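You operate a simulated robot arm through the tools that you are given. There is no shell and no other tool.

The job below is to be done with a simulated robot arm. You get a single attempt, and the scene is never put back.

## Task
Stop pump and blower, run the pile down, shut the yellow lever and turn the main switch off.
Fine: all the way down, pile switch back at 0, main switch last.

It is judged by the outcome, as a careful person would: the job done as asked, and still so three seconds after it is handed in. It fails if anything else is knocked over, pushed out of place, dropped, spilled or broken.

## Robot
A 7-joint arm with a two-finger parallel gripper on a trunk, on a base that drives. Base frame: it is fixed to the floor where the robot stands at the start and does not move with it; the origin is under the middle of the robot, x ahead of it, y to its left, z up. Readings come in m, rad, newtons and seconds.
Its first joint turns from -2.897 to 2.897 rad. Places, roughly: feed switch [0.8, 0, 1.4]; feeder air knob [0.8, 1, 1.3]; feeder blower switch [0.8, 0, 1.3]; feeder main switch [0.7, 0, 0.9]; feeder pump switch [0.7, 0, 1.3]; feeder red lever [-0.1, 1.3, 1.5]; feeder reset button [0.7, 0, 1.2]; feeder start button [0.7, 0, 1.2]; feeder stop button [0.8, 0, 1.2]; feeder yellow lever [0.8, 0.3, 1.2]; feeder zero button [0.8, 0, 1.2]; gap knob [0.7, 1.1, 1.4]; left clamp knob [0.5, 1, 1.1]; pile switch [0.7, 0, 1.4]; right clamp knob [0.7, 0.8, 1.1]; suction knob [0.7, 0, 1]. Payload 1.57 kg.
The tool frame sits at the grasp point between the pads (the TCP): z along the fingers, y along the line on which they close. The tips reach 0.03 m beyond it. Largest opening 0.11 m; finger width 0.024, thickness 0.012; the body of the gripper, 0.048 by 0.112 m, starts 0.078 m behind the TCP.
Orientation is told as [roll, pitch, yaw] about the base's x, y, z axes, in that order, counted from this pose: with the fingers straight down and closing along the base's y, the tool's x points along the base's -x, its y along +y and its z along -z.

## Interface
- The arm moves only by the tool play_rows. Its argument "commands" is a list of rows, each a list of 3 entries, a list of its own where there are three numbers: the gripper command, from -1 (shut) to 1 (fully open), values between in proportion, then the shift along the tool's x, y, z in m, then the turn, a rotation vector about the tool's x, y, z in degrees. In form: [[jaw, [dx, dy, dz], [ax, ay, az]], ...]. A call has 1 to 20 rows; each row shifts and turns the commanded pose from where the row before left it, along the tool's axes as they then stand. Rows are played at 5 a second. More than 0.05 m and 0.15 rad between two rows, or a gripper value outside its range, and nothing of the call is played. A pose out of reach is approached as far as the arm can. The call stops where the force on the tool passes 90 N (or 10 N more than at its start, if that is more) or the arm is blocked; 0.2 s more then pass. Each finger travels about 0.108 m/s and halts on what it meets, pressing with about 33 N; the grip force reading is that of the motor and also rises with nothing between the fingers. The clock runs only during rows and for 0.2 s after the last one: add rows that do not move to give the fingers time. The reply holds the time, the measured pose of the TCP, the force on the tool along the base axes, the opening and the grip force, in the units named above and with some noise, with the torque about the TCP (base axes, N m) and any sound that the robot's microphone picked up.
- Cameras (640 x 400 px; columns grow to the right, rows downward): "scene" is now at [0.5107, 0.1657, 1.5503]; the picture's right is [-0.37, -0.93, 0.00], its down [-0.44, 0.17, -0.88] and it looks along [0.82, -0.33, -0.47] (base axes); focal length 214 px, centre (320, 200). "wrist" rides on the gripper at [0.07, 0.016, -0.141] in the tool frame; the picture's right is [-0.23, 0.97, 0.00], its down [-0.86, -0.20, -0.48] and it looks along [-0.47, -0.11, 0.88] (tool axes); focal length 222 px, centre (320, 200). There is no depth. A picture from a camera that has moved, and an enlarged one, comes with that camera's place and axes in the base frame and with its lens.
- camera(camera): a new picture of that camera. The clock stands still meanwhile.
- lift_body(by): slides the trunk up (or, below 0, down) by that many m; the arm and the scene camera ride with it, the base frame stays. It gives what a move gives, with no picture.
- steer(legs): drives the robot by 1 to 6 legs, each [ahead, left, turn to the left] in m, m and rad, along the robot's own axes; the way and the turn of a leg run together, so that a leg with both is an arc; at most 1.5 m and 3.142 rad a leg. The arm and the cameras ride along, it lands a little off, and it stops where it bumps. It gives what a move gives.
- pan_tilt(pan, tilt): turns the head with the scene camera to pan (to the left, within 1.798 rad either way) and tilt (down, from -0.506 to 1.204), counted from straight ahead of the robot. It gives what a move gives.
- enlarge(camera, box): a new picture of the part [left, top, right, bottom] of that camera's present view, enlarged. The clock stands still meanwhile.
- finish_job(): hands the job in; it is judged then, once.

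Nothing tells you exact positions but the pictures and the camera data. Unless the task says otherwise, let go and move clear before handing in.

The tools are called after "Call:" as a command line: name --argument value ..., lists and objects as JSON in quotes. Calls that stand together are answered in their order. play_rows: Moves the arm, as the interface text tells. Its arguments: {"type":"object","properties":{"commands":{"type":"array"}},"required":["commands"]} The other tools are called the same way: lift_body (by) slides the trunk up or down; steer (legs) drives the base; pan_tilt (pan, tilt) turns the head that bears the scene camera; camera (camera) takes a picture; enlarge (camera, box) takes an enlarged picture of a part of a camera's view; finish_job () hands the job in.

At the start:

```text
time: 0.0
tcp_pos: [0.6886, 0.0851, 1.4746]
orientation: [0.0, -0.001, 0.0]
contact_force: [-0.3, 0.3, -0.1]
torque: [-0.01, -0.01, -0.01]
opening: 0.11
grip_force: 0.0
trunk travel left (down, up): [-0.575, 0.035]
robot x, y, heading: [-0.0016, -0.0011, 0.002]
head pan, tilt: [-0.377, 0.489]
```

scene: 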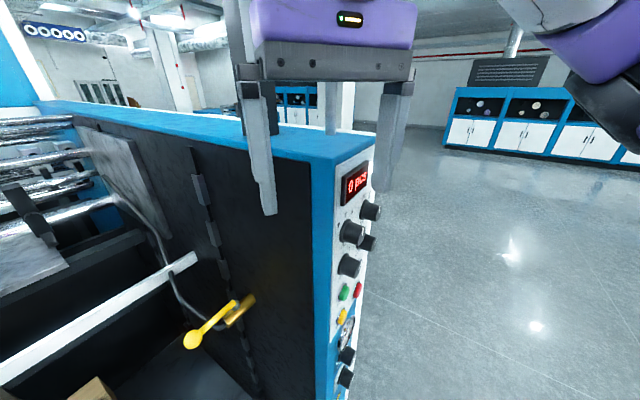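
wrist: 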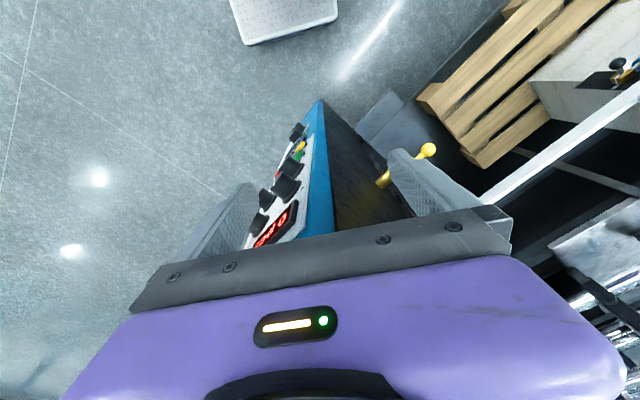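

I see a blue cabinet post with a control panel carrying a display and several black knobs, and a yellow lever on the inner dark wall. I will look closer at the panel before moving anything.

Call:
enlarge --camera "scene" --box '[300, 140, 420, 400]'

Call:
enlarge --camera "wrist" --box '[220, 90, 460, 260]'

Call:
enlarge --camera "scene" --box '[140, 240, 320, 400]'

```text
1.54 times, centred on (360, 270) of scene
camera zoom: at [0.5107, 0.1657, 1.5503], right [-0.37, -0.93, 0.0], down [-0.44, 0.17, -0.88], along [0.82, -0.33, -0.47], focal length 330 px, centre (258, 92)
```

zoom: 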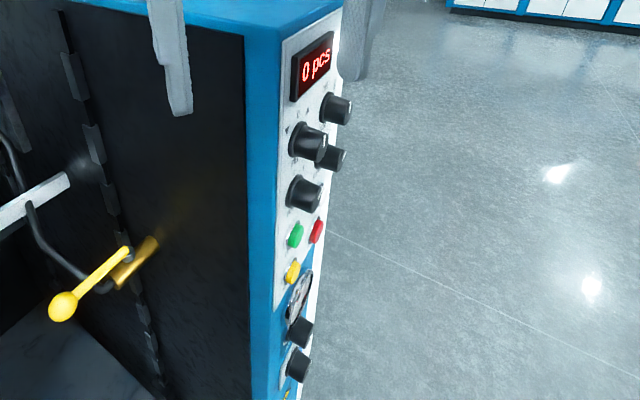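

```text
2.35 times, centred on (340, 175) of wrist
camera zoom: at [0.6184, 0.1014, 1.6155], right [0.23, 0.97, 0.0], down [0.86, -0.2, 0.48], along [0.47, -0.11, -0.88], focal length 523 px, centre (273, 259)
```

zoom: 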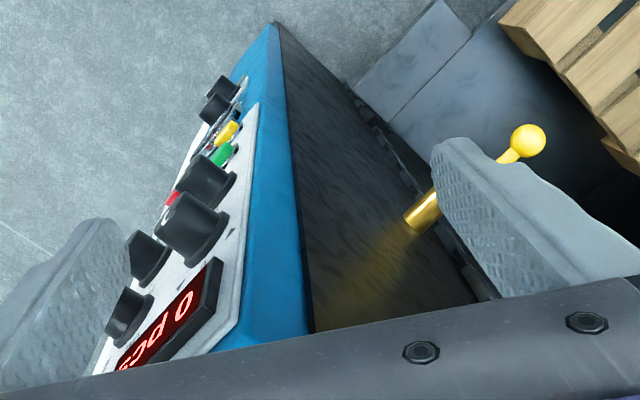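

```text
2.50 times, centred on (230, 320) of scene
camera zoom: at [0.5107, 0.1657, 1.5503], right [-0.37, -0.93, 0.0], down [-0.44, 0.17, -0.88], along [0.82, -0.33, -0.47], focal length 536 px, centre (545, -100)
```

zoom: 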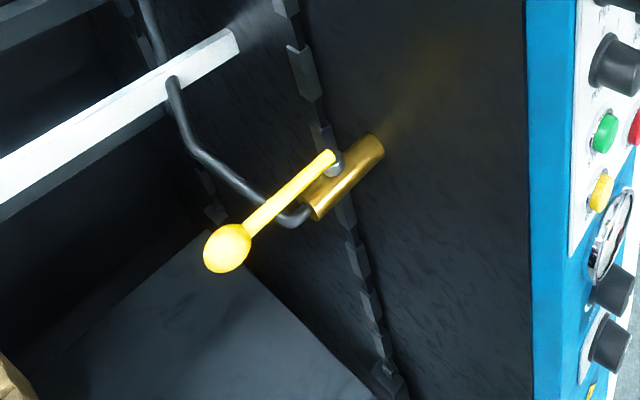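

The panel faces roughly (-0.8, -0.6, 0), toward my right-front, with two columns of switches. Before driving, I look around for obstacles and for labels.

Call:
pan_tilt --pan -0.9 --tilt 0.9

Call:
camera --camera "scene"

Call:
pan_tilt --pan 0.6 --tilt 0.8

Call:
camera --camera "scene"

Call:
pan_tilt --pan -0.05 --tilt 1.1

Call:
camera --camera "scene"

```text
time: 0.9
tcp_pos: [0.6888, 0.0856, 1.4747]
orientation: [-0.001, 0.001, 0.002]
contact_force: [-0.3, 0.8, -1.1]
torque: [-0.01, 0.0, -0.02]
opening: 0.1099
grip_force: 0.0
trunk travel left (down, up): [-0.575, 0.035]
robot x, y, heading: [-0.0014, -0.0025, -0.001]
head pan, tilt: [-0.901, 0.901]
```

```text
taken
camera scene: at [0.4729, 0.1401, 1.5155], right [-0.78, -0.62, 0.0], down [-0.49, 0.61, -0.62], along [0.39, -0.49, -0.78], focal length 214 px, centre (320, 200)
```

scene: 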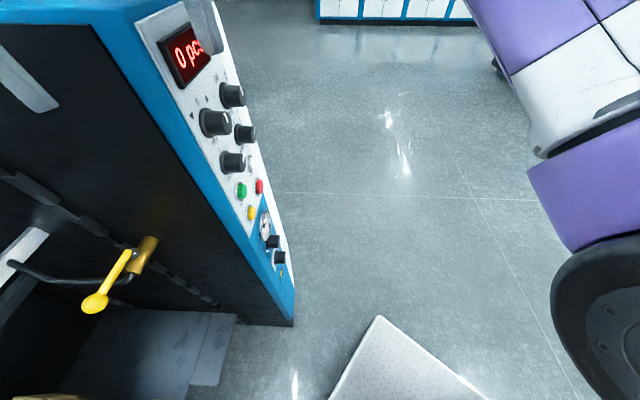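

```text
time: 2.5
tcp_pos: [0.6895, 0.0851, 1.4753]
orientation: [-0.002, 0.0, -0.001]
contact_force: [0.3, 0.3, -0.5]
torque: [-0.01, -0.02, 0.03]
opening: 0.11
grip_force: 0.1
trunk travel left (down, up): [-0.575, 0.035]
robot x, y, heading: [-0.0019, 0.0024, 0.004]
head pan, tilt: [0.6, 0.799]
```

```text
taken
camera scene: at [0.4925, 0.2448, 1.5234], right [0.56, -0.83, 0.0], down [-0.59, -0.4, -0.7], along [0.58, 0.39, -0.72], focal length 214 px, centre (320, 200)
```

scene: 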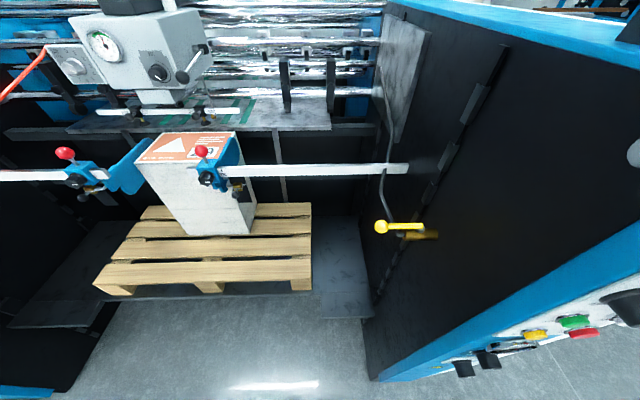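

```text
time: 3.6
tcp_pos: [0.6887, 0.0866, 1.4744]
orientation: [-0.001, 0.0, 0.0]
contact_force: [-0.4, 0.1, -0.2]
torque: [0.0, -0.03, -0.01]
opening: 0.1098
grip_force: 0.0
trunk travel left (down, up): [-0.575, 0.035]
robot x, y, heading: [-0.0029, 0.0001, 0.003]
head pan, tilt: [-0.051, 1.1]
```

```text
taken
camera scene: at [0.489, 0.1962, 1.5017], right [-0.05, -1.0, 0.0], down [-0.89, 0.04, -0.45], along [0.45, -0.02, -0.89], focal length 214 px, centre (320, 200)
```

scene: 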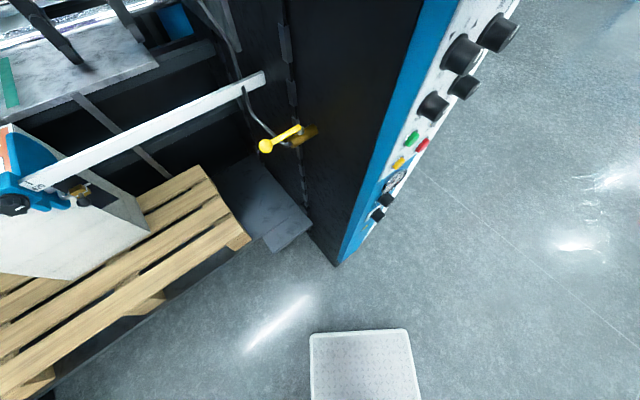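

The free floor lies to my right; the post's front corner stands near (0.74, 0.08). I check the right and rear before driving over to face the panel.

Call:
pan_tilt --pan -1.75 --tilt 0.6

Call:
camera --camera "scene"

Call:
pan_tilt --pan -1.2 --tilt 1.1

Call:
camera --camera "scene"

Call:
pan_tilt --pan 1.4 --tilt 0.8

Call:
camera --camera "scene"

```text
time: 5.3
tcp_pos: [0.6881, 0.0853, 1.4748]
orientation: [-0.002, -0.001, -0.001]
contact_force: [-0.2, -0.1, -0.8]
torque: [0.01, 0.0, 0.05]
opening: 0.1102
grip_force: 0.1
trunk travel left (down, up): [-0.575, 0.035]
robot x, y, heading: [-0.0012, -0.0002, 0.006]
head pan, tilt: [-1.751, 0.6]
```

```text
taken
camera scene: at [0.4102, 0.1123, 1.5403], right [-0.98, 0.18, 0.0], down [0.1, 0.56, -0.82], along [-0.15, -0.81, -0.57], focal length 214 px, centre (320, 200)
```

scene: 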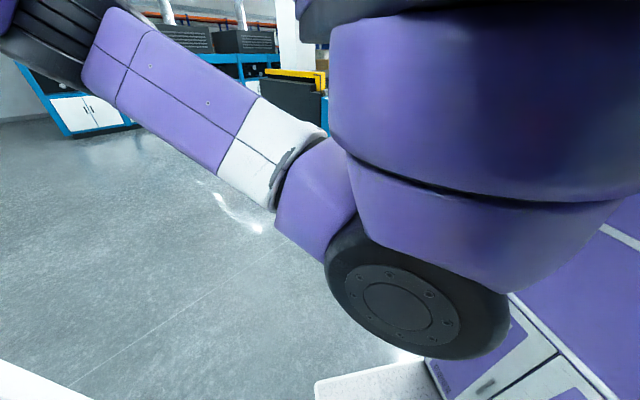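

```text
time: 6.3
tcp_pos: [0.6881, 0.0853, 1.4747]
orientation: [0.0, 0.0, 0.0]
contact_force: [-0.4, -0.5, 0.4]
torque: [-0.01, -0.01, 0.0]
opening: 0.1097
grip_force: 0.0
trunk travel left (down, up): [-0.575, 0.035]
robot x, y, heading: [-0.0011, -0.0019, -0.002]
head pan, tilt: [-1.201, 1.1]
```

```text
taken
camera scene: at [0.4488, 0.1404, 1.5017], right [-0.93, -0.36, 0.0], down [-0.32, 0.83, -0.45], along [0.16, -0.42, -0.89], focal length 214 px, centre (320, 200)
```

scene: 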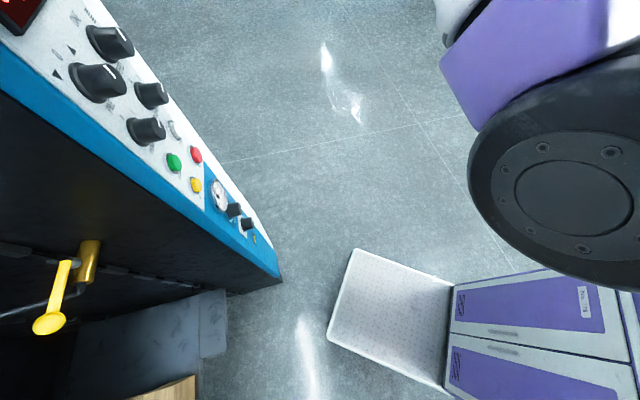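

```text
time: 8.6
tcp_pos: [0.6891, 0.0852, 1.4747]
orientation: [-0.001, -0.001, 0.0]
contact_force: [-0.4, 0.1, 0.0]
torque: [-0.04, 0.02, 0.0]
opening: 0.1098
grip_force: 0.1
trunk travel left (down, up): [-0.575, 0.035]
robot x, y, heading: [0.0, -0.0019, -0.0]
head pan, tilt: [1.4, 0.799]
```

```text
taken
camera scene: at [0.4397, 0.2788, 1.5234], right [0.99, -0.17, 0.0], down [-0.12, -0.71, -0.7], along [0.12, 0.69, -0.72], focal length 214 px, centre (320, 200)
```

scene: 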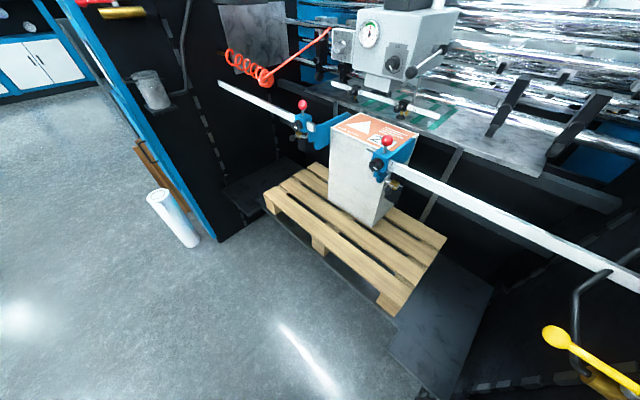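

The floor to my right is clear, and the white plate is my own base. I back off, shift right, then turn left to face the panel.

Call:
steer --legs '[[-0.15, 0, 0], [0, -0.45, 0], [0.25, 0, 0.0], [0, 0, 0.64]]'

Call:
pan_tilt --pan -0.3 --tilt 0.6

Call:
camera --camera "scene"

Call:
camera --camera "wrist"

```text
time: 15.4
tcp_pos: [0.6007, 0.0326, 1.4751]
orientation: [-0.001, 0.0, 0.637]
contact_force: [1.2, -0.2, -0.2]
torque: [0.0, -0.02, -0.02]
opening: 0.1101
grip_force: 0.0
trunk travel left (down, up): [-0.575, 0.035]
robot x, y, heading: [0.0964, -0.4494, 0.645]
head pan, tilt: [1.4, 0.799]
```

```text
time: 17.2
tcp_pos: [0.5999, 0.0323, 1.4753]
orientation: [0.0, 0.001, 0.636]
contact_force: [0.2, 0.3, 0.2]
torque: [0.0, 0.0, 0.02]
opening: 0.11
grip_force: 0.1
trunk travel left (down, up): [-0.575, 0.035]
robot x, y, heading: [0.0949, -0.447, 0.637]
head pan, tilt: [-0.3, 0.6]
```

```text
taken
camera scene: at [0.4041, -0.0027, 1.5403], right [0.33, -0.94, 0.0], down [-0.53, -0.19, -0.82], along [0.78, 0.27, -0.57], focal length 214 px, centre (320, 200)
```

scene: 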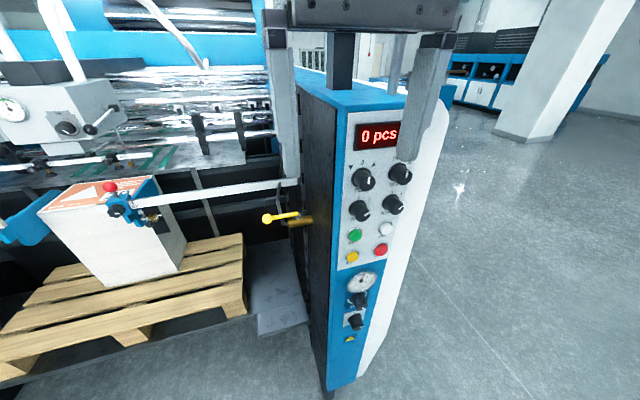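

```text
taken
camera wrist: at [0.5341, 0.0037, 1.6155], right [-0.4, 0.92, 0.0], down [0.81, 0.35, 0.48], along [0.44, 0.19, -0.88], focal length 222 px, centre (320, 200)
```

wrist: 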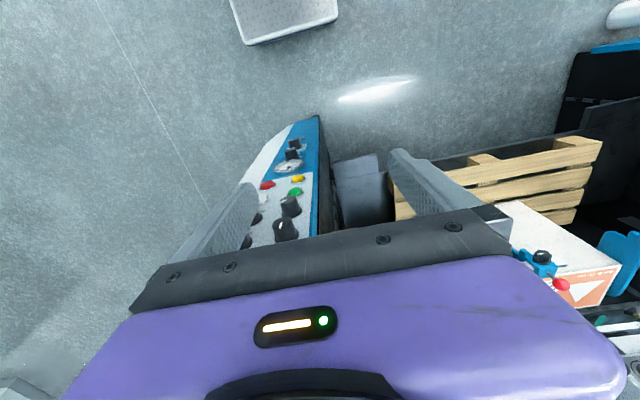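

Now I see the panel nearly head on: a display, four switches, four buttons, a gauge, and two lower knobs. I enlarge it to read the labels and pointer positions.

Call:
enlarge --camera "scene" --box '[330, 110, 430, 225]'

Call:
enlarge --camera "scene" --box '[330, 220, 410, 350]'

Call:
enlarge --camera "scene" --box '[240, 180, 340, 260]'

```text
3.48 times, centred on (380, 168) of scene
camera zoom: at [0.4041, -0.0027, 1.5403], right [0.33, -0.94, 0.0], down [-0.53, -0.19, -0.82], along [0.78, 0.27, -0.57], focal length 746 px, centre (111, 313)
```

zoom: 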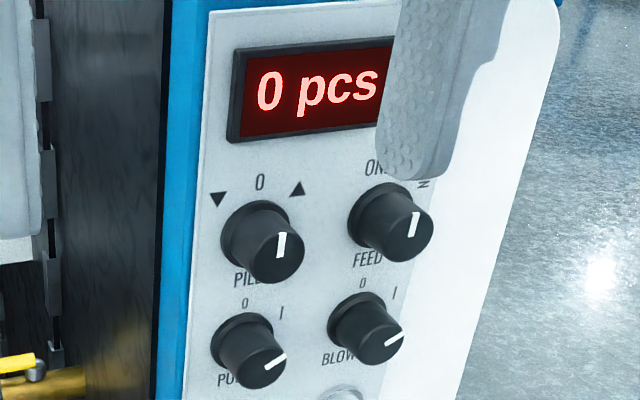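

```text
3.08 times, centred on (370, 285) of scene
camera zoom: at [0.4041, -0.0027, 1.5403], right [0.33, -0.94, 0.0], down [-0.53, -0.19, -0.82], along [0.78, 0.27, -0.57], focal length 660 px, centre (166, -62)
```

zoom: 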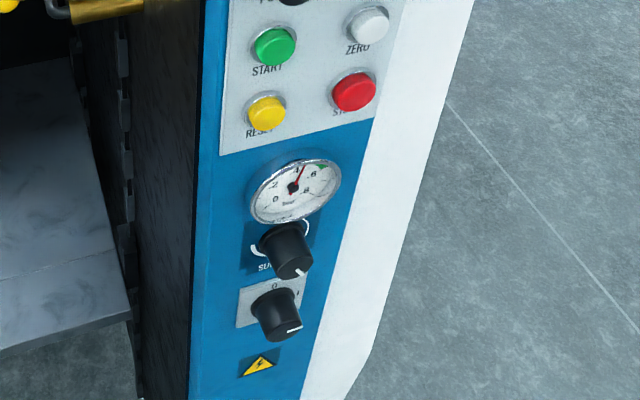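

```text
5.00 times, centred on (290, 220) of scene
camera zoom: at [0.4041, -0.0027, 1.5403], right [0.33, -0.94, 0.0], down [-0.53, -0.19, -0.82], along [0.78, 0.27, -0.57], focal length 1072 px, centre (470, 100)
```

zoom: 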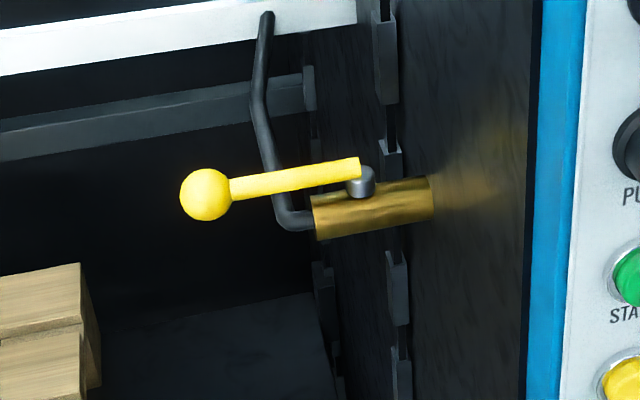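

The pump, blower and main switches all point to I, with 0 straight up. The pile switch stands at 0, with ▼ to its left. The yellow lever lies along its pipe, so it is open. Next I draw the arm back a little and turn the gripper to point at the panel.

Call:
play_rows --commands '[[1, [0.03, -0.025, 0], [0, 0, 0]], [1, [0.03, -0.025, 0], [0, 0, 0]], [1, [0.03, -0.025, 0], [0, 0, 0]], [1, [0, 0, 0], [0, -7.5, 0]], [1, [0, 0, 0], [0, -7.5, 0]], [1, [0, 0, 0], [0, -7.5, 0]], [1, [0, 0, 0], [0, -7.5, 0]], [1, [0, 0, 0], [0, -7.5, 0]], [1, [0, 0, 0], [0, -7.5, 0]], [1, [0, 0, 0], [0, -7.5, 0]], [1, [0, 0, 0], [0, -7.5, 0]], [1, [0, 0, 0], [0, -7.5, 0]], [1, [0, 0, 0], [0, -7.5, 0]], [1, [0, 0, 0], [0, -7.5, 0]], [1, [0, 0, 0], [0, -7.5, 0]], [1, [0, 0, 0], [0, 0, 0]]]'

Call:
camera --camera "scene"

Call:
camera --camera "wrist"

```text
time: 20.6
tcp_pos: [0.625, -0.0272, 1.6538]
orientation: [-2.209, -1.569, 2.848]
contact_force: [0.0, 0.3, -0.6]
torque: [-0.01, 0.02, 0.0]
opening: 0.1098
grip_force: 0.1
out of reach, approached as far as the arm can: row 9, 10, 11, 12, 13, 14, 15
trunk travel left (down, up): [-0.575, 0.035]
robot x, y, heading: [0.0954, -0.4465, 0.64]
head pan, tilt: [-0.3, 0.6]
```

```text
taken
camera scene: at [0.4042, -0.0028, 1.5402], right [0.33, -0.94, 0.0], down [-0.53, -0.19, -0.83], along [0.78, 0.27, -0.56], focal length 214 px, centre (320, 200)
```

scene: 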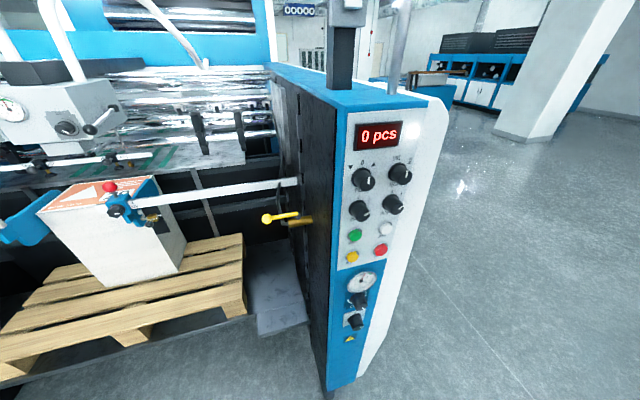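

```text
taken
camera wrist: at [0.5021, -0.0988, 1.5833], right [-0.58, 0.78, 0.23], down [-0.27, -0.44, 0.85], along [0.77, 0.44, 0.47], focal length 222 px, centre (320, 200)
```

wrist: 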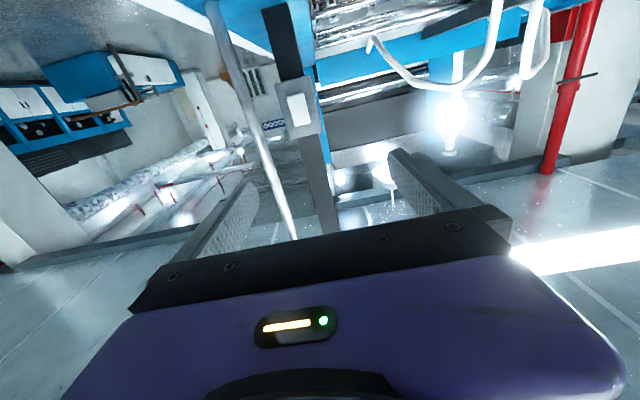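

The horizontal pose needs the arm higher relative to the trunk. I lower the trunk, which also brings the gripper to the height of the switches, still about 0.1 m clear of the panel.

Call:
lift_body --by -0.29

Call:
play_rows --commands '[[1, [0, 0, 0], [0, 0, 0]]]'

Call:
camera --camera "scene"

Call:
camera --camera "wrist"

```text
time: 23.5
tcp_pos: [0.6282, -0.0272, 1.3624]
orientation: [0.045, -1.571, 0.591]
contact_force: [-0.5, 0.1, 0.1]
torque: [0.01, 0.01, -0.02]
opening: 0.1101
grip_force: 0.1
trunk travel left (down, up): [-0.285, 0.325]
robot x, y, heading: [0.0974, -0.4439, 0.633]
head pan, tilt: [-0.3, 0.6]
```

```text
time: 23.9
tcp_pos: [0.6267, -0.0274, 1.3635]
orientation: [0.048, -1.569, 0.591]
contact_force: [-0.7, 0.6, 0.7]
torque: [0.03, 0.01, 0.0]
opening: 0.1098
grip_force: 0.0
trunk travel left (down, up): [-0.285, 0.325]
robot x, y, heading: [0.1, -0.4463, 0.634]
head pan, tilt: [-0.3, 0.6]
```

```text
taken
camera scene: at [0.4042, -0.0028, 1.2503], right [0.33, -0.94, 0.0], down [-0.53, -0.19, -0.83], along [0.78, 0.27, -0.56], focal length 214 px, centre (320, 200)
```

scene: 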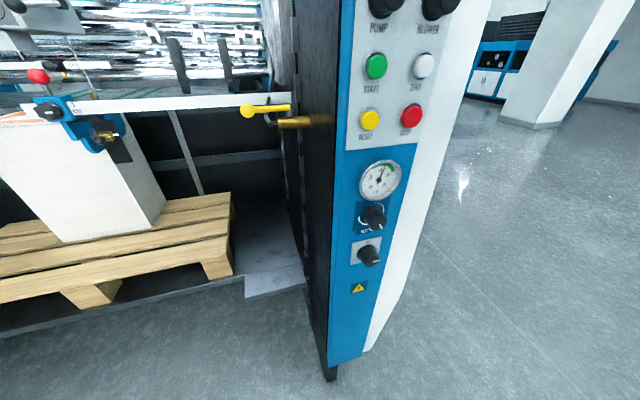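

```text
taken
camera wrist: at [0.5025, -0.0989, 1.2933], right [-0.58, 0.78, 0.23], down [-0.26, -0.44, 0.86], along [0.77, 0.44, 0.46], focal length 222 px, centre (320, 200)
```

wrist: 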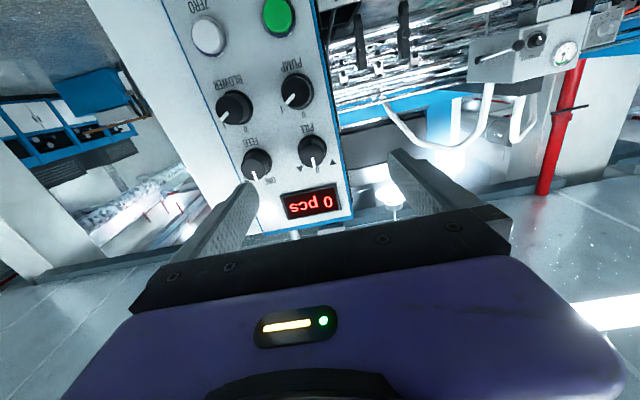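

The gripper now points at the panel at switch height. The wrist picture is upside down because its camera sits below the hand. I enlarge both views to triangulate the knobs.

Call:
enlarge --camera "wrist" --box '[170, 0, 370, 230]'

Call:
pan_tilt --pan -0.2 --tilt 0.0

Call:
camera --camera "scene"

```text
1.74 times, centred on (270, 115) of wrist
camera zoom: at [0.5025, -0.0989, 1.2933], right [-0.58, 0.78, 0.23], down [-0.26, -0.44, 0.86], along [0.77, 0.44, 0.46], focal length 386 px, centre (407, 348)
```

zoom: 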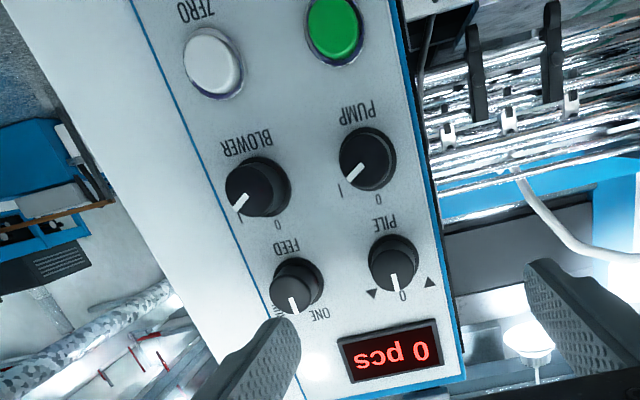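

```text
time: 24.9
tcp_pos: [0.6266, -0.0273, 1.3633]
orientation: [0.027, -1.57, 0.612]
contact_force: [-0.1, 0.3, -0.4]
torque: [0.01, 0.01, 0.01]
opening: 0.1101
grip_force: 0.0
trunk travel left (down, up): [-0.285, 0.325]
robot x, y, heading: [0.0954, -0.4464, 0.638]
head pan, tilt: [-0.201, 0.0]
```

```text
taken
camera scene: at [0.4023, 0.006, 1.3054], right [0.42, -0.91, 0.0], down [0.0, 0.0, -1.0], along [0.91, 0.42, 0.0], focal length 214 px, centre (320, 200)
```

scene: 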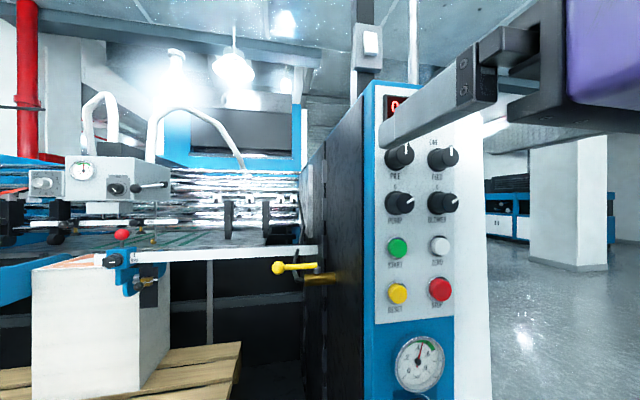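

Call:
enlarge --camera "scene" --box '[370, 130, 480, 220]'

Call:
enlarge --camera "scene" --box '[370, 220, 480, 310]'

Call:
enlarge --camera "scene" --box '[250, 220, 370, 300]'

```text
4.44 times, centred on (425, 175) of scene
camera zoom: at [0.4023, 0.006, 1.3054], right [0.42, -0.91, 0.0], down [0.0, 0.0, -1.0], along [0.91, 0.42, 0.0], focal length 953 px, centre (-147, 311)
```

zoom: 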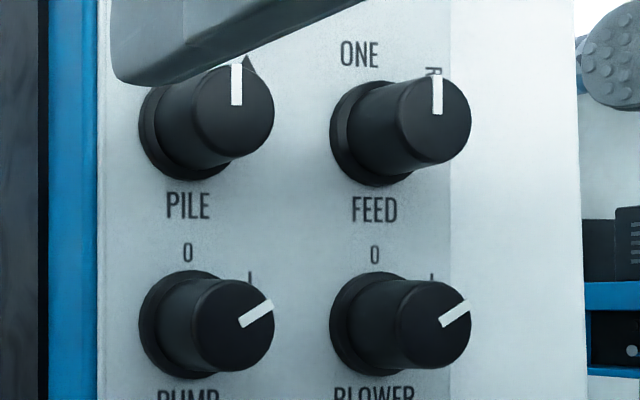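

```text
4.44 times, centred on (425, 265) of scene
camera zoom: at [0.4023, 0.006, 1.3054], right [0.42, -0.91, 0.0], down [0.0, 0.0, -1.0], along [0.91, 0.42, 0.0], focal length 953 px, centre (-147, -89)
```

zoom: 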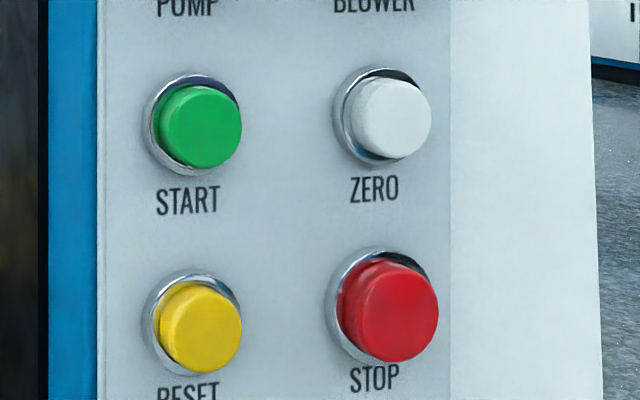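

```text
5.00 times, centred on (310, 260) of scene
camera zoom: at [0.4023, 0.006, 1.3054], right [0.42, -0.91, 0.0], down [0.0, 0.0, -1.0], along [0.91, 0.42, 0.0], focal length 1072 px, centre (370, -100)
```

zoom: 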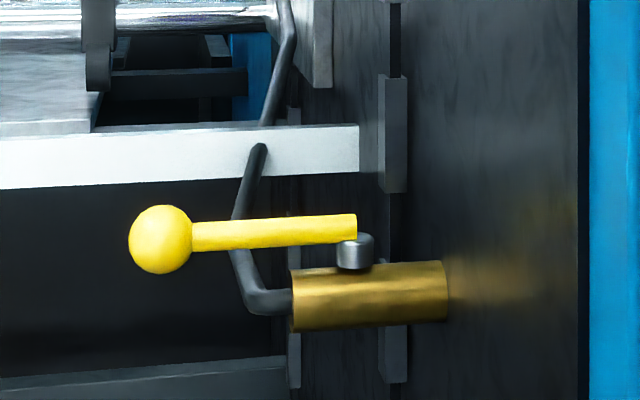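

The knobs' front faces lie about 0.095 m ahead of the TCP; PUMP is near (0.707, 0.022, 1.300) and BLOWER about 0.066 m to its right. Both point to I at about 60° clockwise, with 0 straight up. I lower to the pump row, align with the panel and pre-turn the jaw by 30°.

Call:
lift_body --by -0.063

Call:
play_rows --commands '[[0.3, [0, 0, 0], [2.2, 0, 0]], [0.1, [0, -0.006, 0], [0, 0, 0]], [-0.05, [0, 0, 0.02], [0, 0, 0]], [-0.05, [0, 0, 0], [0, 0, 7.5]], [-0.05, [0, 0, 0], [0, 0, 7.5]], [-0.05, [0, 0, 0], [0, 0, 7.5]], [-0.05, [0, 0, 0], [0, 0, 7.5]], [-0.05, [0, 0, 0], [0, 0, 0]]]'

Call:
camera --camera "scene"

Call:
camera --camera "wrist"

```text
time: 25.9
tcp_pos: [0.6271, -0.0277, 1.3004]
orientation: [0.038, -1.569, 0.6]
contact_force: [0.1, -0.3, -0.3]
torque: [0.01, 0.0, 0.02]
opening: 0.1098
grip_force: 0.2
trunk travel left (down, up): [-0.222, 0.388]
robot x, y, heading: [0.0988, -0.4496, 0.639]
head pan, tilt: [-0.201, 0.0]
```

```text
time: 27.7
tcp_pos: [0.6448, -0.0147, 1.2972]
orientation: [1.545, -1.028, -0.922]
contact_force: [0.7, 0.6, -0.5]
torque: [-0.01, 0.02, 0.01]
opening: 0.0523
grip_force: 0.0
trunk travel left (down, up): [-0.222, 0.388]
robot x, y, heading: [0.0995, -0.446, 0.629]
head pan, tilt: [-0.201, 0.0]
```

```text
taken
camera scene: at [0.4023, 0.006, 1.2425], right [0.42, -0.91, 0.0], down [0.0, 0.0, -1.0], along [0.91, 0.42, 0.0], focal length 214 px, centre (320, 200)
```

scene: 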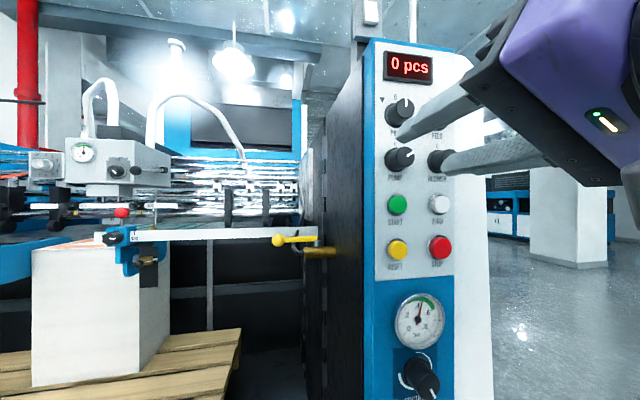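

```text
taken
camera wrist: at [0.4996, -0.0576, 1.2467], right [-0.41, 0.58, 0.7], down [-0.02, -0.77, 0.64], along [0.91, 0.25, 0.33], focal length 222 px, centre (320, 200)
```

wrist: 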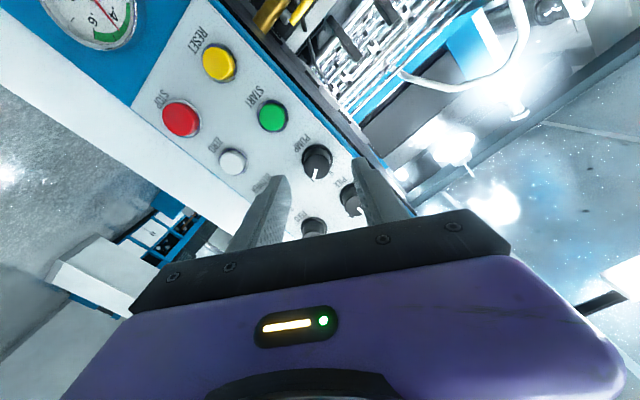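

The jaw is pre-turned and pointing at the pump knob, but the pose landed a few millimetres short. I check that it has settled and correct it before closing in.

Call:
play_rows --commands '[[-0.05, [0, 0, 0], [0, 0, 0]], [-0.05, [0, 0, 0], [0, 0, 0]]]'

Call:
enlarge --camera "scene" --box '[370, 80, 480, 200]'

```text
time: 28.3
tcp_pos: [0.6451, -0.0147, 1.2965]
orientation: [1.547, -1.029, -0.923]
contact_force: [0.2, -0.3, -0.8]
torque: [-0.01, 0.0, -0.01]
opening: 0.0523
grip_force: 0.1
trunk travel left (down, up): [-0.222, 0.388]
robot x, y, heading: [0.0983, -0.4451, 0.633]
head pan, tilt: [-0.201, 0.0]
```

```text
3.33 times, centred on (425, 140) of scene
camera zoom: at [0.4023, 0.006, 1.2425], right [0.42, -0.91, 0.0], down [0.0, 0.0, -1.0], along [0.91, 0.42, 0.0], focal length 715 px, centre (-30, 400)
```

zoom: 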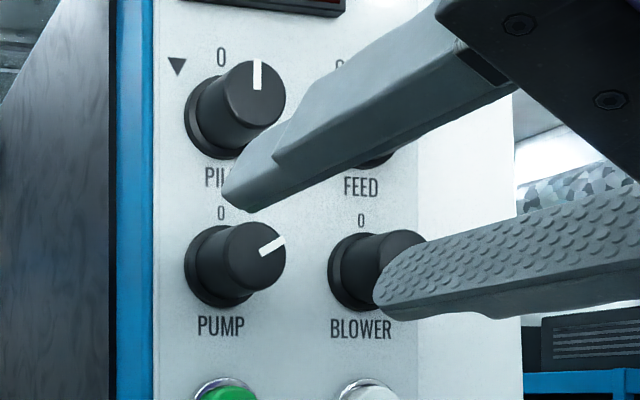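

Call:
enlarge --camera "scene" --box '[360, 250, 470, 320]'

Call:
enlarge --camera "scene" --box '[360, 30, 460, 95]'

```text
5.71 times, centred on (415, 285) of scene
camera zoom: at [0.4023, 0.006, 1.2425], right [0.42, -0.91, 0.0], down [0.0, 0.0, -1.0], along [0.91, 0.42, 0.0], focal length 1226 px, centre (-223, -286)
```

zoom: 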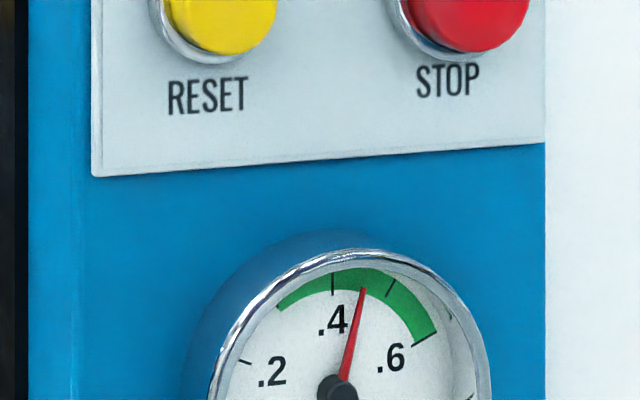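

```text
6.15 times, centred on (410, 62) of scene
camera zoom: at [0.4023, 0.006, 1.2425], right [0.42, -0.91, 0.0], down [0.0, 0.0, -1.0], along [0.91, 0.42, 0.0], focal length 1320 px, centre (-234, 1046)
```

zoom: 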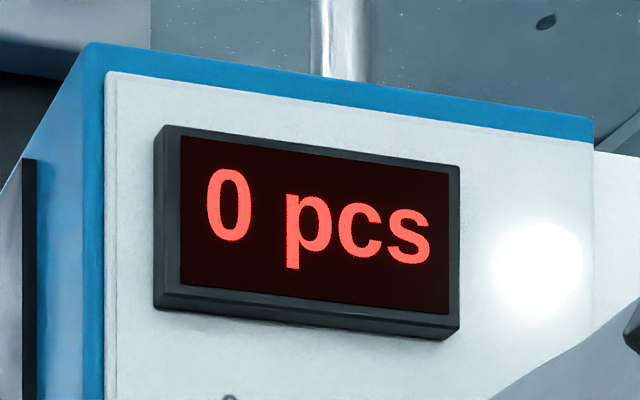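

Call:
enlarge --camera "wrist" --box '[230, 100, 400, 240]'

```text
2.86 times, centred on (315, 170) of wrist
camera zoom: at [0.4998, -0.0578, 1.2467], right [-0.41, 0.59, 0.7], down [-0.02, -0.77, 0.64], along [0.91, 0.25, 0.33], focal length 635 px, centre (334, 286)
```

zoom: 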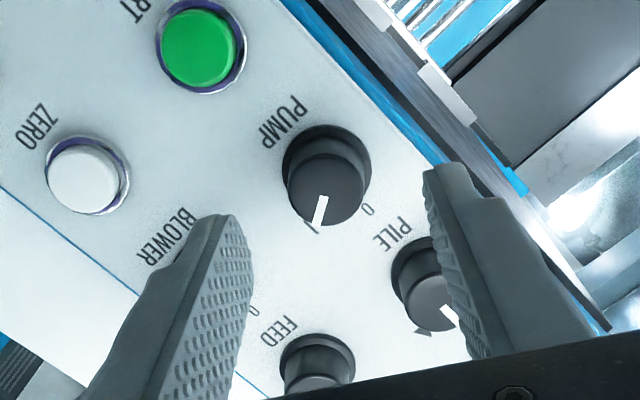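

From both views the pump knob axis is about 6 mm right of and 2 mm above the jaw axis, with its face some 0.07 m ahead. I correct that and advance halfway.

Call:
play_rows --commands '[[-0.05, [-0.005, -0.0046, 0], [-0.43, -0.745, 0]], [-0.05, [0, 0, 0.015], [0, 0, 0]], [-0.05, [0, 0, 0.015], [0, 0, 0]], [-0.05, [0, 0, 0], [0, 0, 0]]]'

Call:
enlarge --camera "wrist" --box '[230, 100, 400, 240]'

Call:
enlarge --camera "scene" --box '[370, 80, 480, 200]'

```text
time: 29.3
tcp_pos: [0.6669, 0.0066, 1.2982]
orientation: [1.566, -1.008, -0.901]
contact_force: [0.6, 0.3, 0.7]
torque: [0.0, 0.01, -0.03]
opening: 0.0524
grip_force: 0.0
trunk travel left (down, up): [-0.222, 0.388]
robot x, y, heading: [0.0967, -0.4464, 0.64]
head pan, tilt: [-0.201, 0.0]
```

```text
2.86 times, centred on (315, 170) of wrist
camera zoom: at [0.5238, -0.0408, 1.247], right [-0.43, 0.55, 0.71], down [0.01, -0.79, 0.62], along [0.9, 0.27, 0.33], focal length 635 px, centre (334, 286)
```

zoom: 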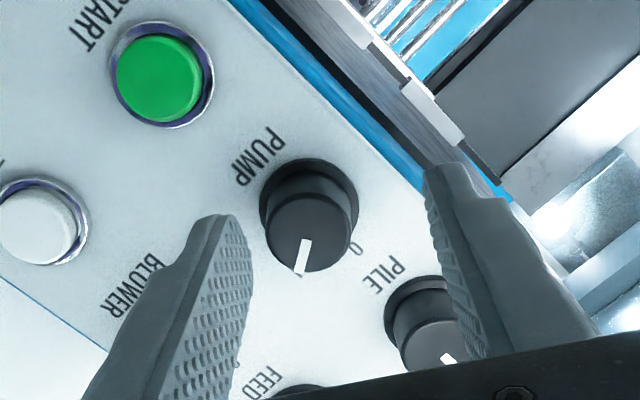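

```text
3.33 times, centred on (425, 140) of scene
camera zoom: at [0.4023, 0.006, 1.2425], right [0.42, -0.91, 0.0], down [0.0, 0.0, -1.0], along [0.91, 0.42, 0.0], focal length 715 px, centre (-30, 400)
```

zoom: 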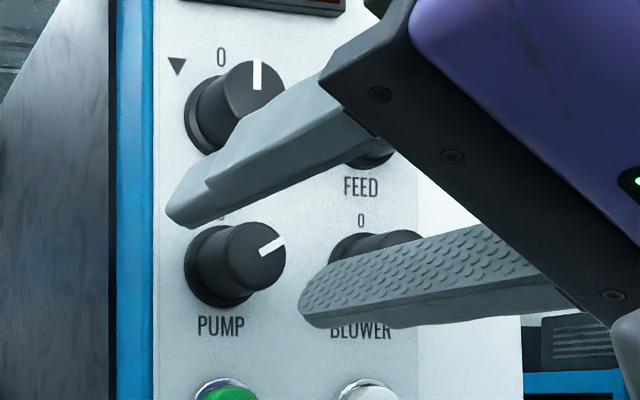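

The arm sits close to a joint limit here, since turns and shifts come out skewed. I back the base off 0.1 m and lower the trunk a little so the arm works more stretched and freer.

Call:
steer --legs '[[-0.1, 0, 0]]'

Call:
lift_body --by -0.1

Call:
play_rows --commands '[[-0.05, [0, 0, 0.04], [0, 0, 0]], [-0.05, [-0.0433, 0.025, 0], [0, 0, 0]], [-0.05, [-0.0433, 0.025, 0], [0, 0, 0]], [-0.05, [0, 0, 0], [0, 0, 0]]]'

```text
time: 30.5
tcp_pos: [0.5857, -0.0531, 1.2975]
orientation: [1.566, -1.012, -0.9]
contact_force: [-0.5, -0.9, 0.1]
torque: [0.01, -0.02, -0.01]
opening: 0.052
grip_force: 0.1
trunk travel left (down, up): [-0.222, 0.388]
robot x, y, heading: [0.0176, -0.5047, 0.638]
head pan, tilt: [-0.201, 0.0]
```

```text
time: 31.8
tcp_pos: [0.5872, -0.0532, 1.1977]
orientation: [1.564, -1.009, -0.897]
contact_force: [-0.3, 0.1, 0.1]
torque: [0.01, 0.01, -0.01]
opening: 0.0524
grip_force: 0.0
trunk travel left (down, up): [-0.122, 0.488]
robot x, y, heading: [0.0154, -0.5025, 0.642]
head pan, tilt: [-0.201, 0.0]
```

```text
time: 32.7
tcp_pos: [0.6399, -0.0261, 1.2702]
orientation: [1.491, -0.849, -0.743]
contact_force: [-0.3, 0.3, -0.5]
torque: [0.02, -0.03, -0.01]
opening: 0.0523
grip_force: 0.0
trunk travel left (down, up): [-0.122, 0.488]
robot x, y, heading: [0.0195, -0.5027, 0.639]
head pan, tilt: [-0.201, 0.0]
stopped in row 4: the arm was blocked; the commanded pose is now the measured one
```

The arm reports being blocked, so I look at where its links are before moving further.

Call:
camera --camera "scene"

Call:
pan_tilt --pan -1.3 --tilt 0.2

Call:
camera --camera "scene"

Call:
camera --camera "wrist"

```text
taken
camera scene: at [0.3212, -0.0537, 1.1425], right [0.42, -0.91, 0.0], down [0.0, 0.0, -1.0], along [0.91, 0.42, 0.0], focal length 214 px, centre (320, 200)
```

scene: 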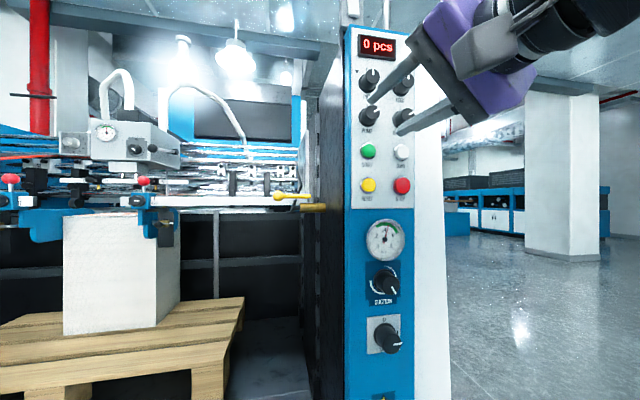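

```text
time: 34.0
tcp_pos: [0.6397, -0.026, 1.2718]
orientation: [1.492, -0.849, -0.745]
contact_force: [0.9, 0.1, -0.9]
torque: [0.01, -0.01, 0.01]
opening: 0.0523
grip_force: 0.0
trunk travel left (down, up): [-0.122, 0.488]
robot x, y, heading: [0.016, -0.5072, 0.64]
head pan, tilt: [-1.3, 0.201]
```

```text
taken
camera scene: at [0.3133, -0.149, 1.1241], right [-0.61, -0.79, 0.0], down [-0.16, 0.12, -0.98], along [0.77, -0.6, -0.2], focal length 214 px, centre (320, 200)
```

scene: 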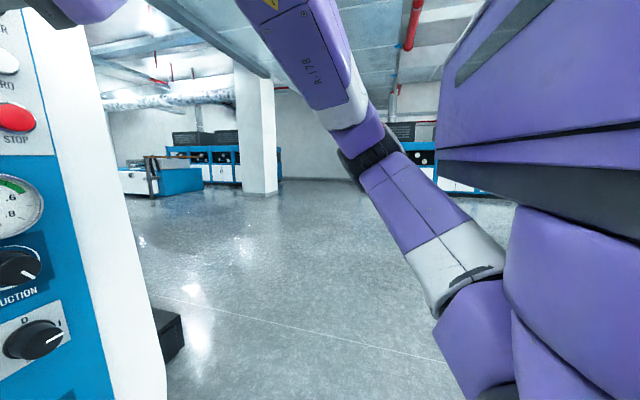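

```text
taken
camera wrist: at [0.4958, -0.0833, 1.2368], right [-0.37, 0.45, 0.81], down [0.17, -0.83, 0.54], along [0.91, 0.34, 0.23], focal length 222 px, centre (320, 200)
```

wrist: 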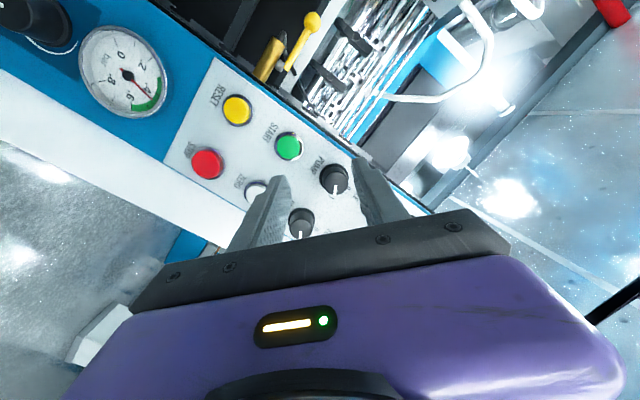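

The arm's elbow is swung out to my right, which explains the odd limits. I take more pictures of the arm itself to understand its posture.

Call:
pan_tilt --pan -1.0 --tilt -0.5

Call:
camera --camera "scene"

Call:
pan_tilt --pan -1.79 --tilt 0.0

Call:
camera --camera "scene"

Call:
pan_tilt --pan -1.79 --tilt 0.9

Call:
camera --camera "scene"

```text
time: 35.1
tcp_pos: [0.6397, -0.0259, 1.2719]
orientation: [1.492, -0.85, -0.746]
contact_force: [0.1, 0.3, 0.0]
torque: [-0.02, -0.03, 0.02]
opening: 0.0524
grip_force: 0.0
trunk travel left (down, up): [-0.122, 0.488]
robot x, y, heading: [0.018, -0.505, 0.636]
head pan, tilt: [-1.0, -0.499]
```

```text
taken
camera scene: at [0.3025, -0.1156, 1.1825], right [-0.35, -0.94, 0.0], down [0.45, -0.17, -0.88], along [0.82, -0.31, 0.48], focal length 214 px, centre (320, 200)
```

scene: 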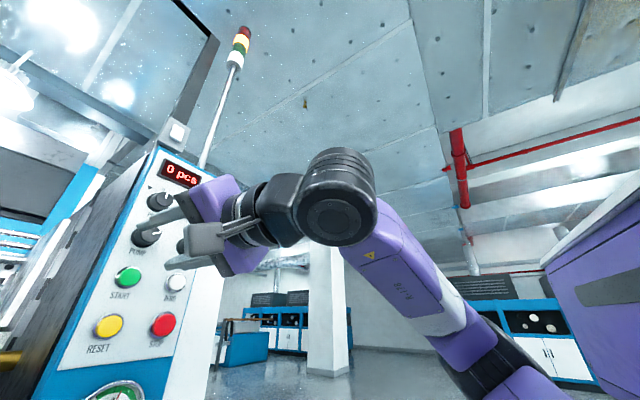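

```text
time: 36.2
tcp_pos: [0.6402, -0.0257, 1.2711]
orientation: [1.494, -0.849, -0.745]
contact_force: [0.0, -1.1, -0.8]
torque: [-0.01, 0.01, 0.01]
opening: 0.0523
grip_force: 0.0
trunk travel left (down, up): [-0.122, 0.488]
robot x, y, heading: [0.0155, -0.5047, 0.637]
head pan, tilt: [-1.791, 0.0]
```

```text
taken
camera scene: at [0.2764, -0.174, 1.1425], right [-0.91, -0.41, 0.0], down [0.0, 0.0, -1.0], along [0.41, -0.91, 0.0], focal length 214 px, centre (320, 200)
```

scene: 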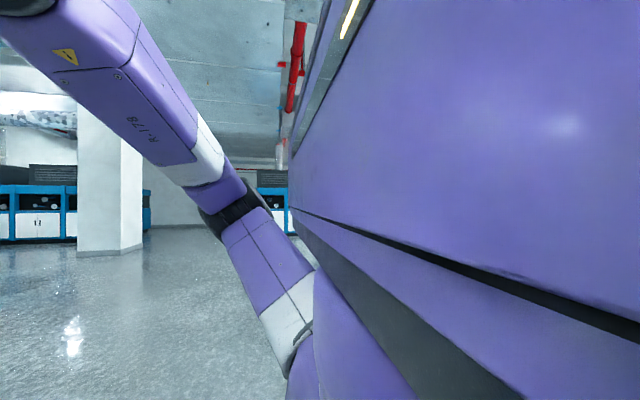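

```text
time: 37.4
tcp_pos: [0.6399, -0.025, 1.2729]
orientation: [1.492, -0.849, -0.745]
contact_force: [-0.1, 0.2, -0.1]
torque: [0.03, 0.03, 0.02]
opening: 0.0523
grip_force: 0.0
trunk travel left (down, up): [-0.122, 0.488]
robot x, y, heading: [0.0154, -0.5043, 0.632]
head pan, tilt: [-1.791, 0.901]
```

```text
taken
camera scene: at [0.2705, -0.1608, 1.0626], right [-0.91, -0.41, 0.0], down [-0.32, 0.72, -0.62], along [0.25, -0.57, -0.78], focal length 214 px, centre (320, 200)
```

scene: 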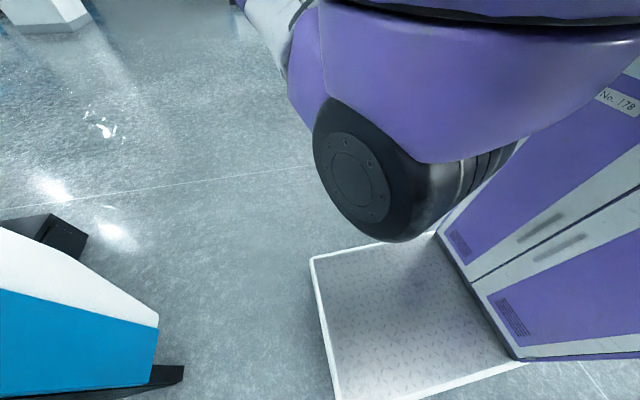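

The natural reach for a forward-pointing gripper is farther out and about at the earlier trunk height. I raise the trunk slightly, turn the roll back to zero and straighten the heading, staying clear of the panel.

Call:
lift_body --by 0.06

Call:
play_rows --commands '[[-0.05, [0, 0, 0], [0, 0, -8]], [-0.05, [0, 0, 0], [0, 0, -8]], [-0.05, [0, 0, 0], [0, 0, -8]], [-0.05, [0, 0, 0], [0, 0, -8]], [-0.05, [0, 0, 0], [0, 0, -8]], [-0.05, [0, 0, 0], [4.2, -1.5, 0]], [-0.05, [0, 0, 0], [4.2, -1.5, 0]], [-0.05, [0, 0, 0], [0, 0, 0]]]'

```text
time: 38.4
tcp_pos: [0.6398, -0.0246, 1.3321]
orientation: [1.491, -0.848, -0.745]
contact_force: [1.1, 0.6, -0.2]
torque: [0.01, 0.04, 0.02]
opening: 0.0525
grip_force: 0.1
trunk travel left (down, up): [-0.182, 0.428]
robot x, y, heading: [0.0181, -0.5036, 0.641]
head pan, tilt: [-1.791, 0.901]
```

```text
time: 39.5
tcp_pos: [0.6252, 0.0089, 1.3151]
orientation: [1.335, -1.275, -0.416]
contact_force: [-0.1, 0.4, 0.1]
torque: [0.02, -0.03, -0.03]
opening: 0.0524
grip_force: 0.0
trunk travel left (down, up): [-0.182, 0.428]
robot x, y, heading: [0.0168, -0.5059, 0.64]
head pan, tilt: [-1.791, 0.901]
stopped in row 5: the arm was blocked; the commanded pose is now the measured one
```

The arm got blocked again with the pose drifting, so something limits it. I look again at the wrist, elbow and shoulder before choosing a better posture.

Call:
pan_tilt --pan -1.4 --tilt 0.5

Call:
camera --camera "scene"

Call:
pan_tilt --pan -0.9 --tilt -0.3

Call:
camera --camera "scene"

Call:
camera --camera "wrist"

```text
time: 40.4
tcp_pos: [0.6263, 0.0085, 1.3152]
orientation: [1.335, -1.275, -0.417]
contact_force: [-0.1, -0.2, 0.6]
torque: [-0.02, -0.03, 0.01]
opening: 0.0525
grip_force: 0.1
trunk travel left (down, up): [-0.182, 0.428]
robot x, y, heading: [0.0136, -0.5088, 0.636]
head pan, tilt: [-1.4, 0.499]
```

```text
taken
camera scene: at [0.3056, -0.1546, 1.1563], right [-0.69, -0.72, 0.0], down [-0.35, 0.33, -0.88], along [0.63, -0.61, -0.48], focal length 214 px, centre (320, 200)
```

scene: 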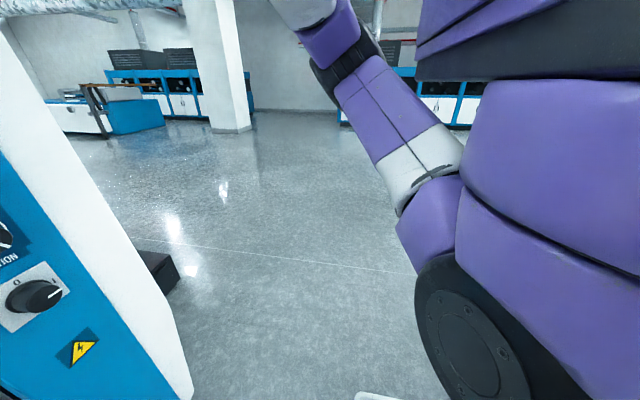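

```text
time: 41.5
tcp_pos: [0.6266, 0.0073, 1.3155]
orientation: [1.335, -1.278, -0.417]
contact_force: [0.1, -0.2, 0.3]
torque: [-0.01, -0.01, 0.03]
opening: 0.0522
grip_force: 0.0
trunk travel left (down, up): [-0.182, 0.428]
robot x, y, heading: [0.0178, -0.507, 0.637]
head pan, tilt: [-0.901, -0.3]
```

```text
taken
camera scene: at [0.3157, -0.1122, 1.2279], right [-0.26, -0.97, 0.0], down [0.28, -0.08, -0.96], along [0.92, -0.25, 0.29], focal length 214 px, centre (320, 200)
```

scene: 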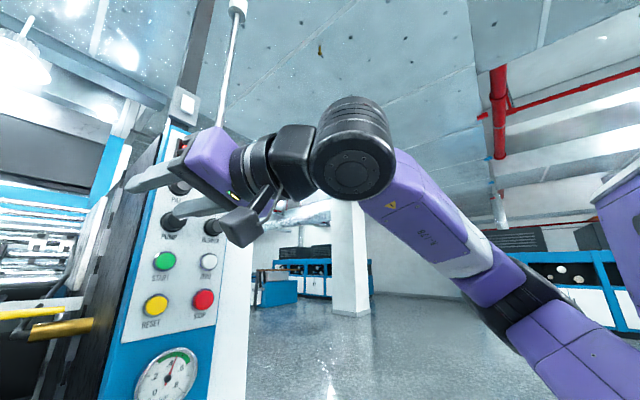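

```text
taken
camera wrist: at [0.5097, -0.0876, 1.2623], right [-0.68, 0.55, 0.49], down [0.09, -0.6, 0.79], along [0.73, 0.58, 0.36], focal length 222 px, centre (320, 200)
```

wrist: 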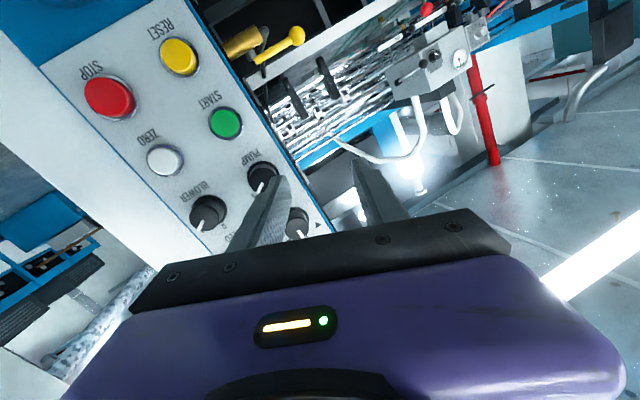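

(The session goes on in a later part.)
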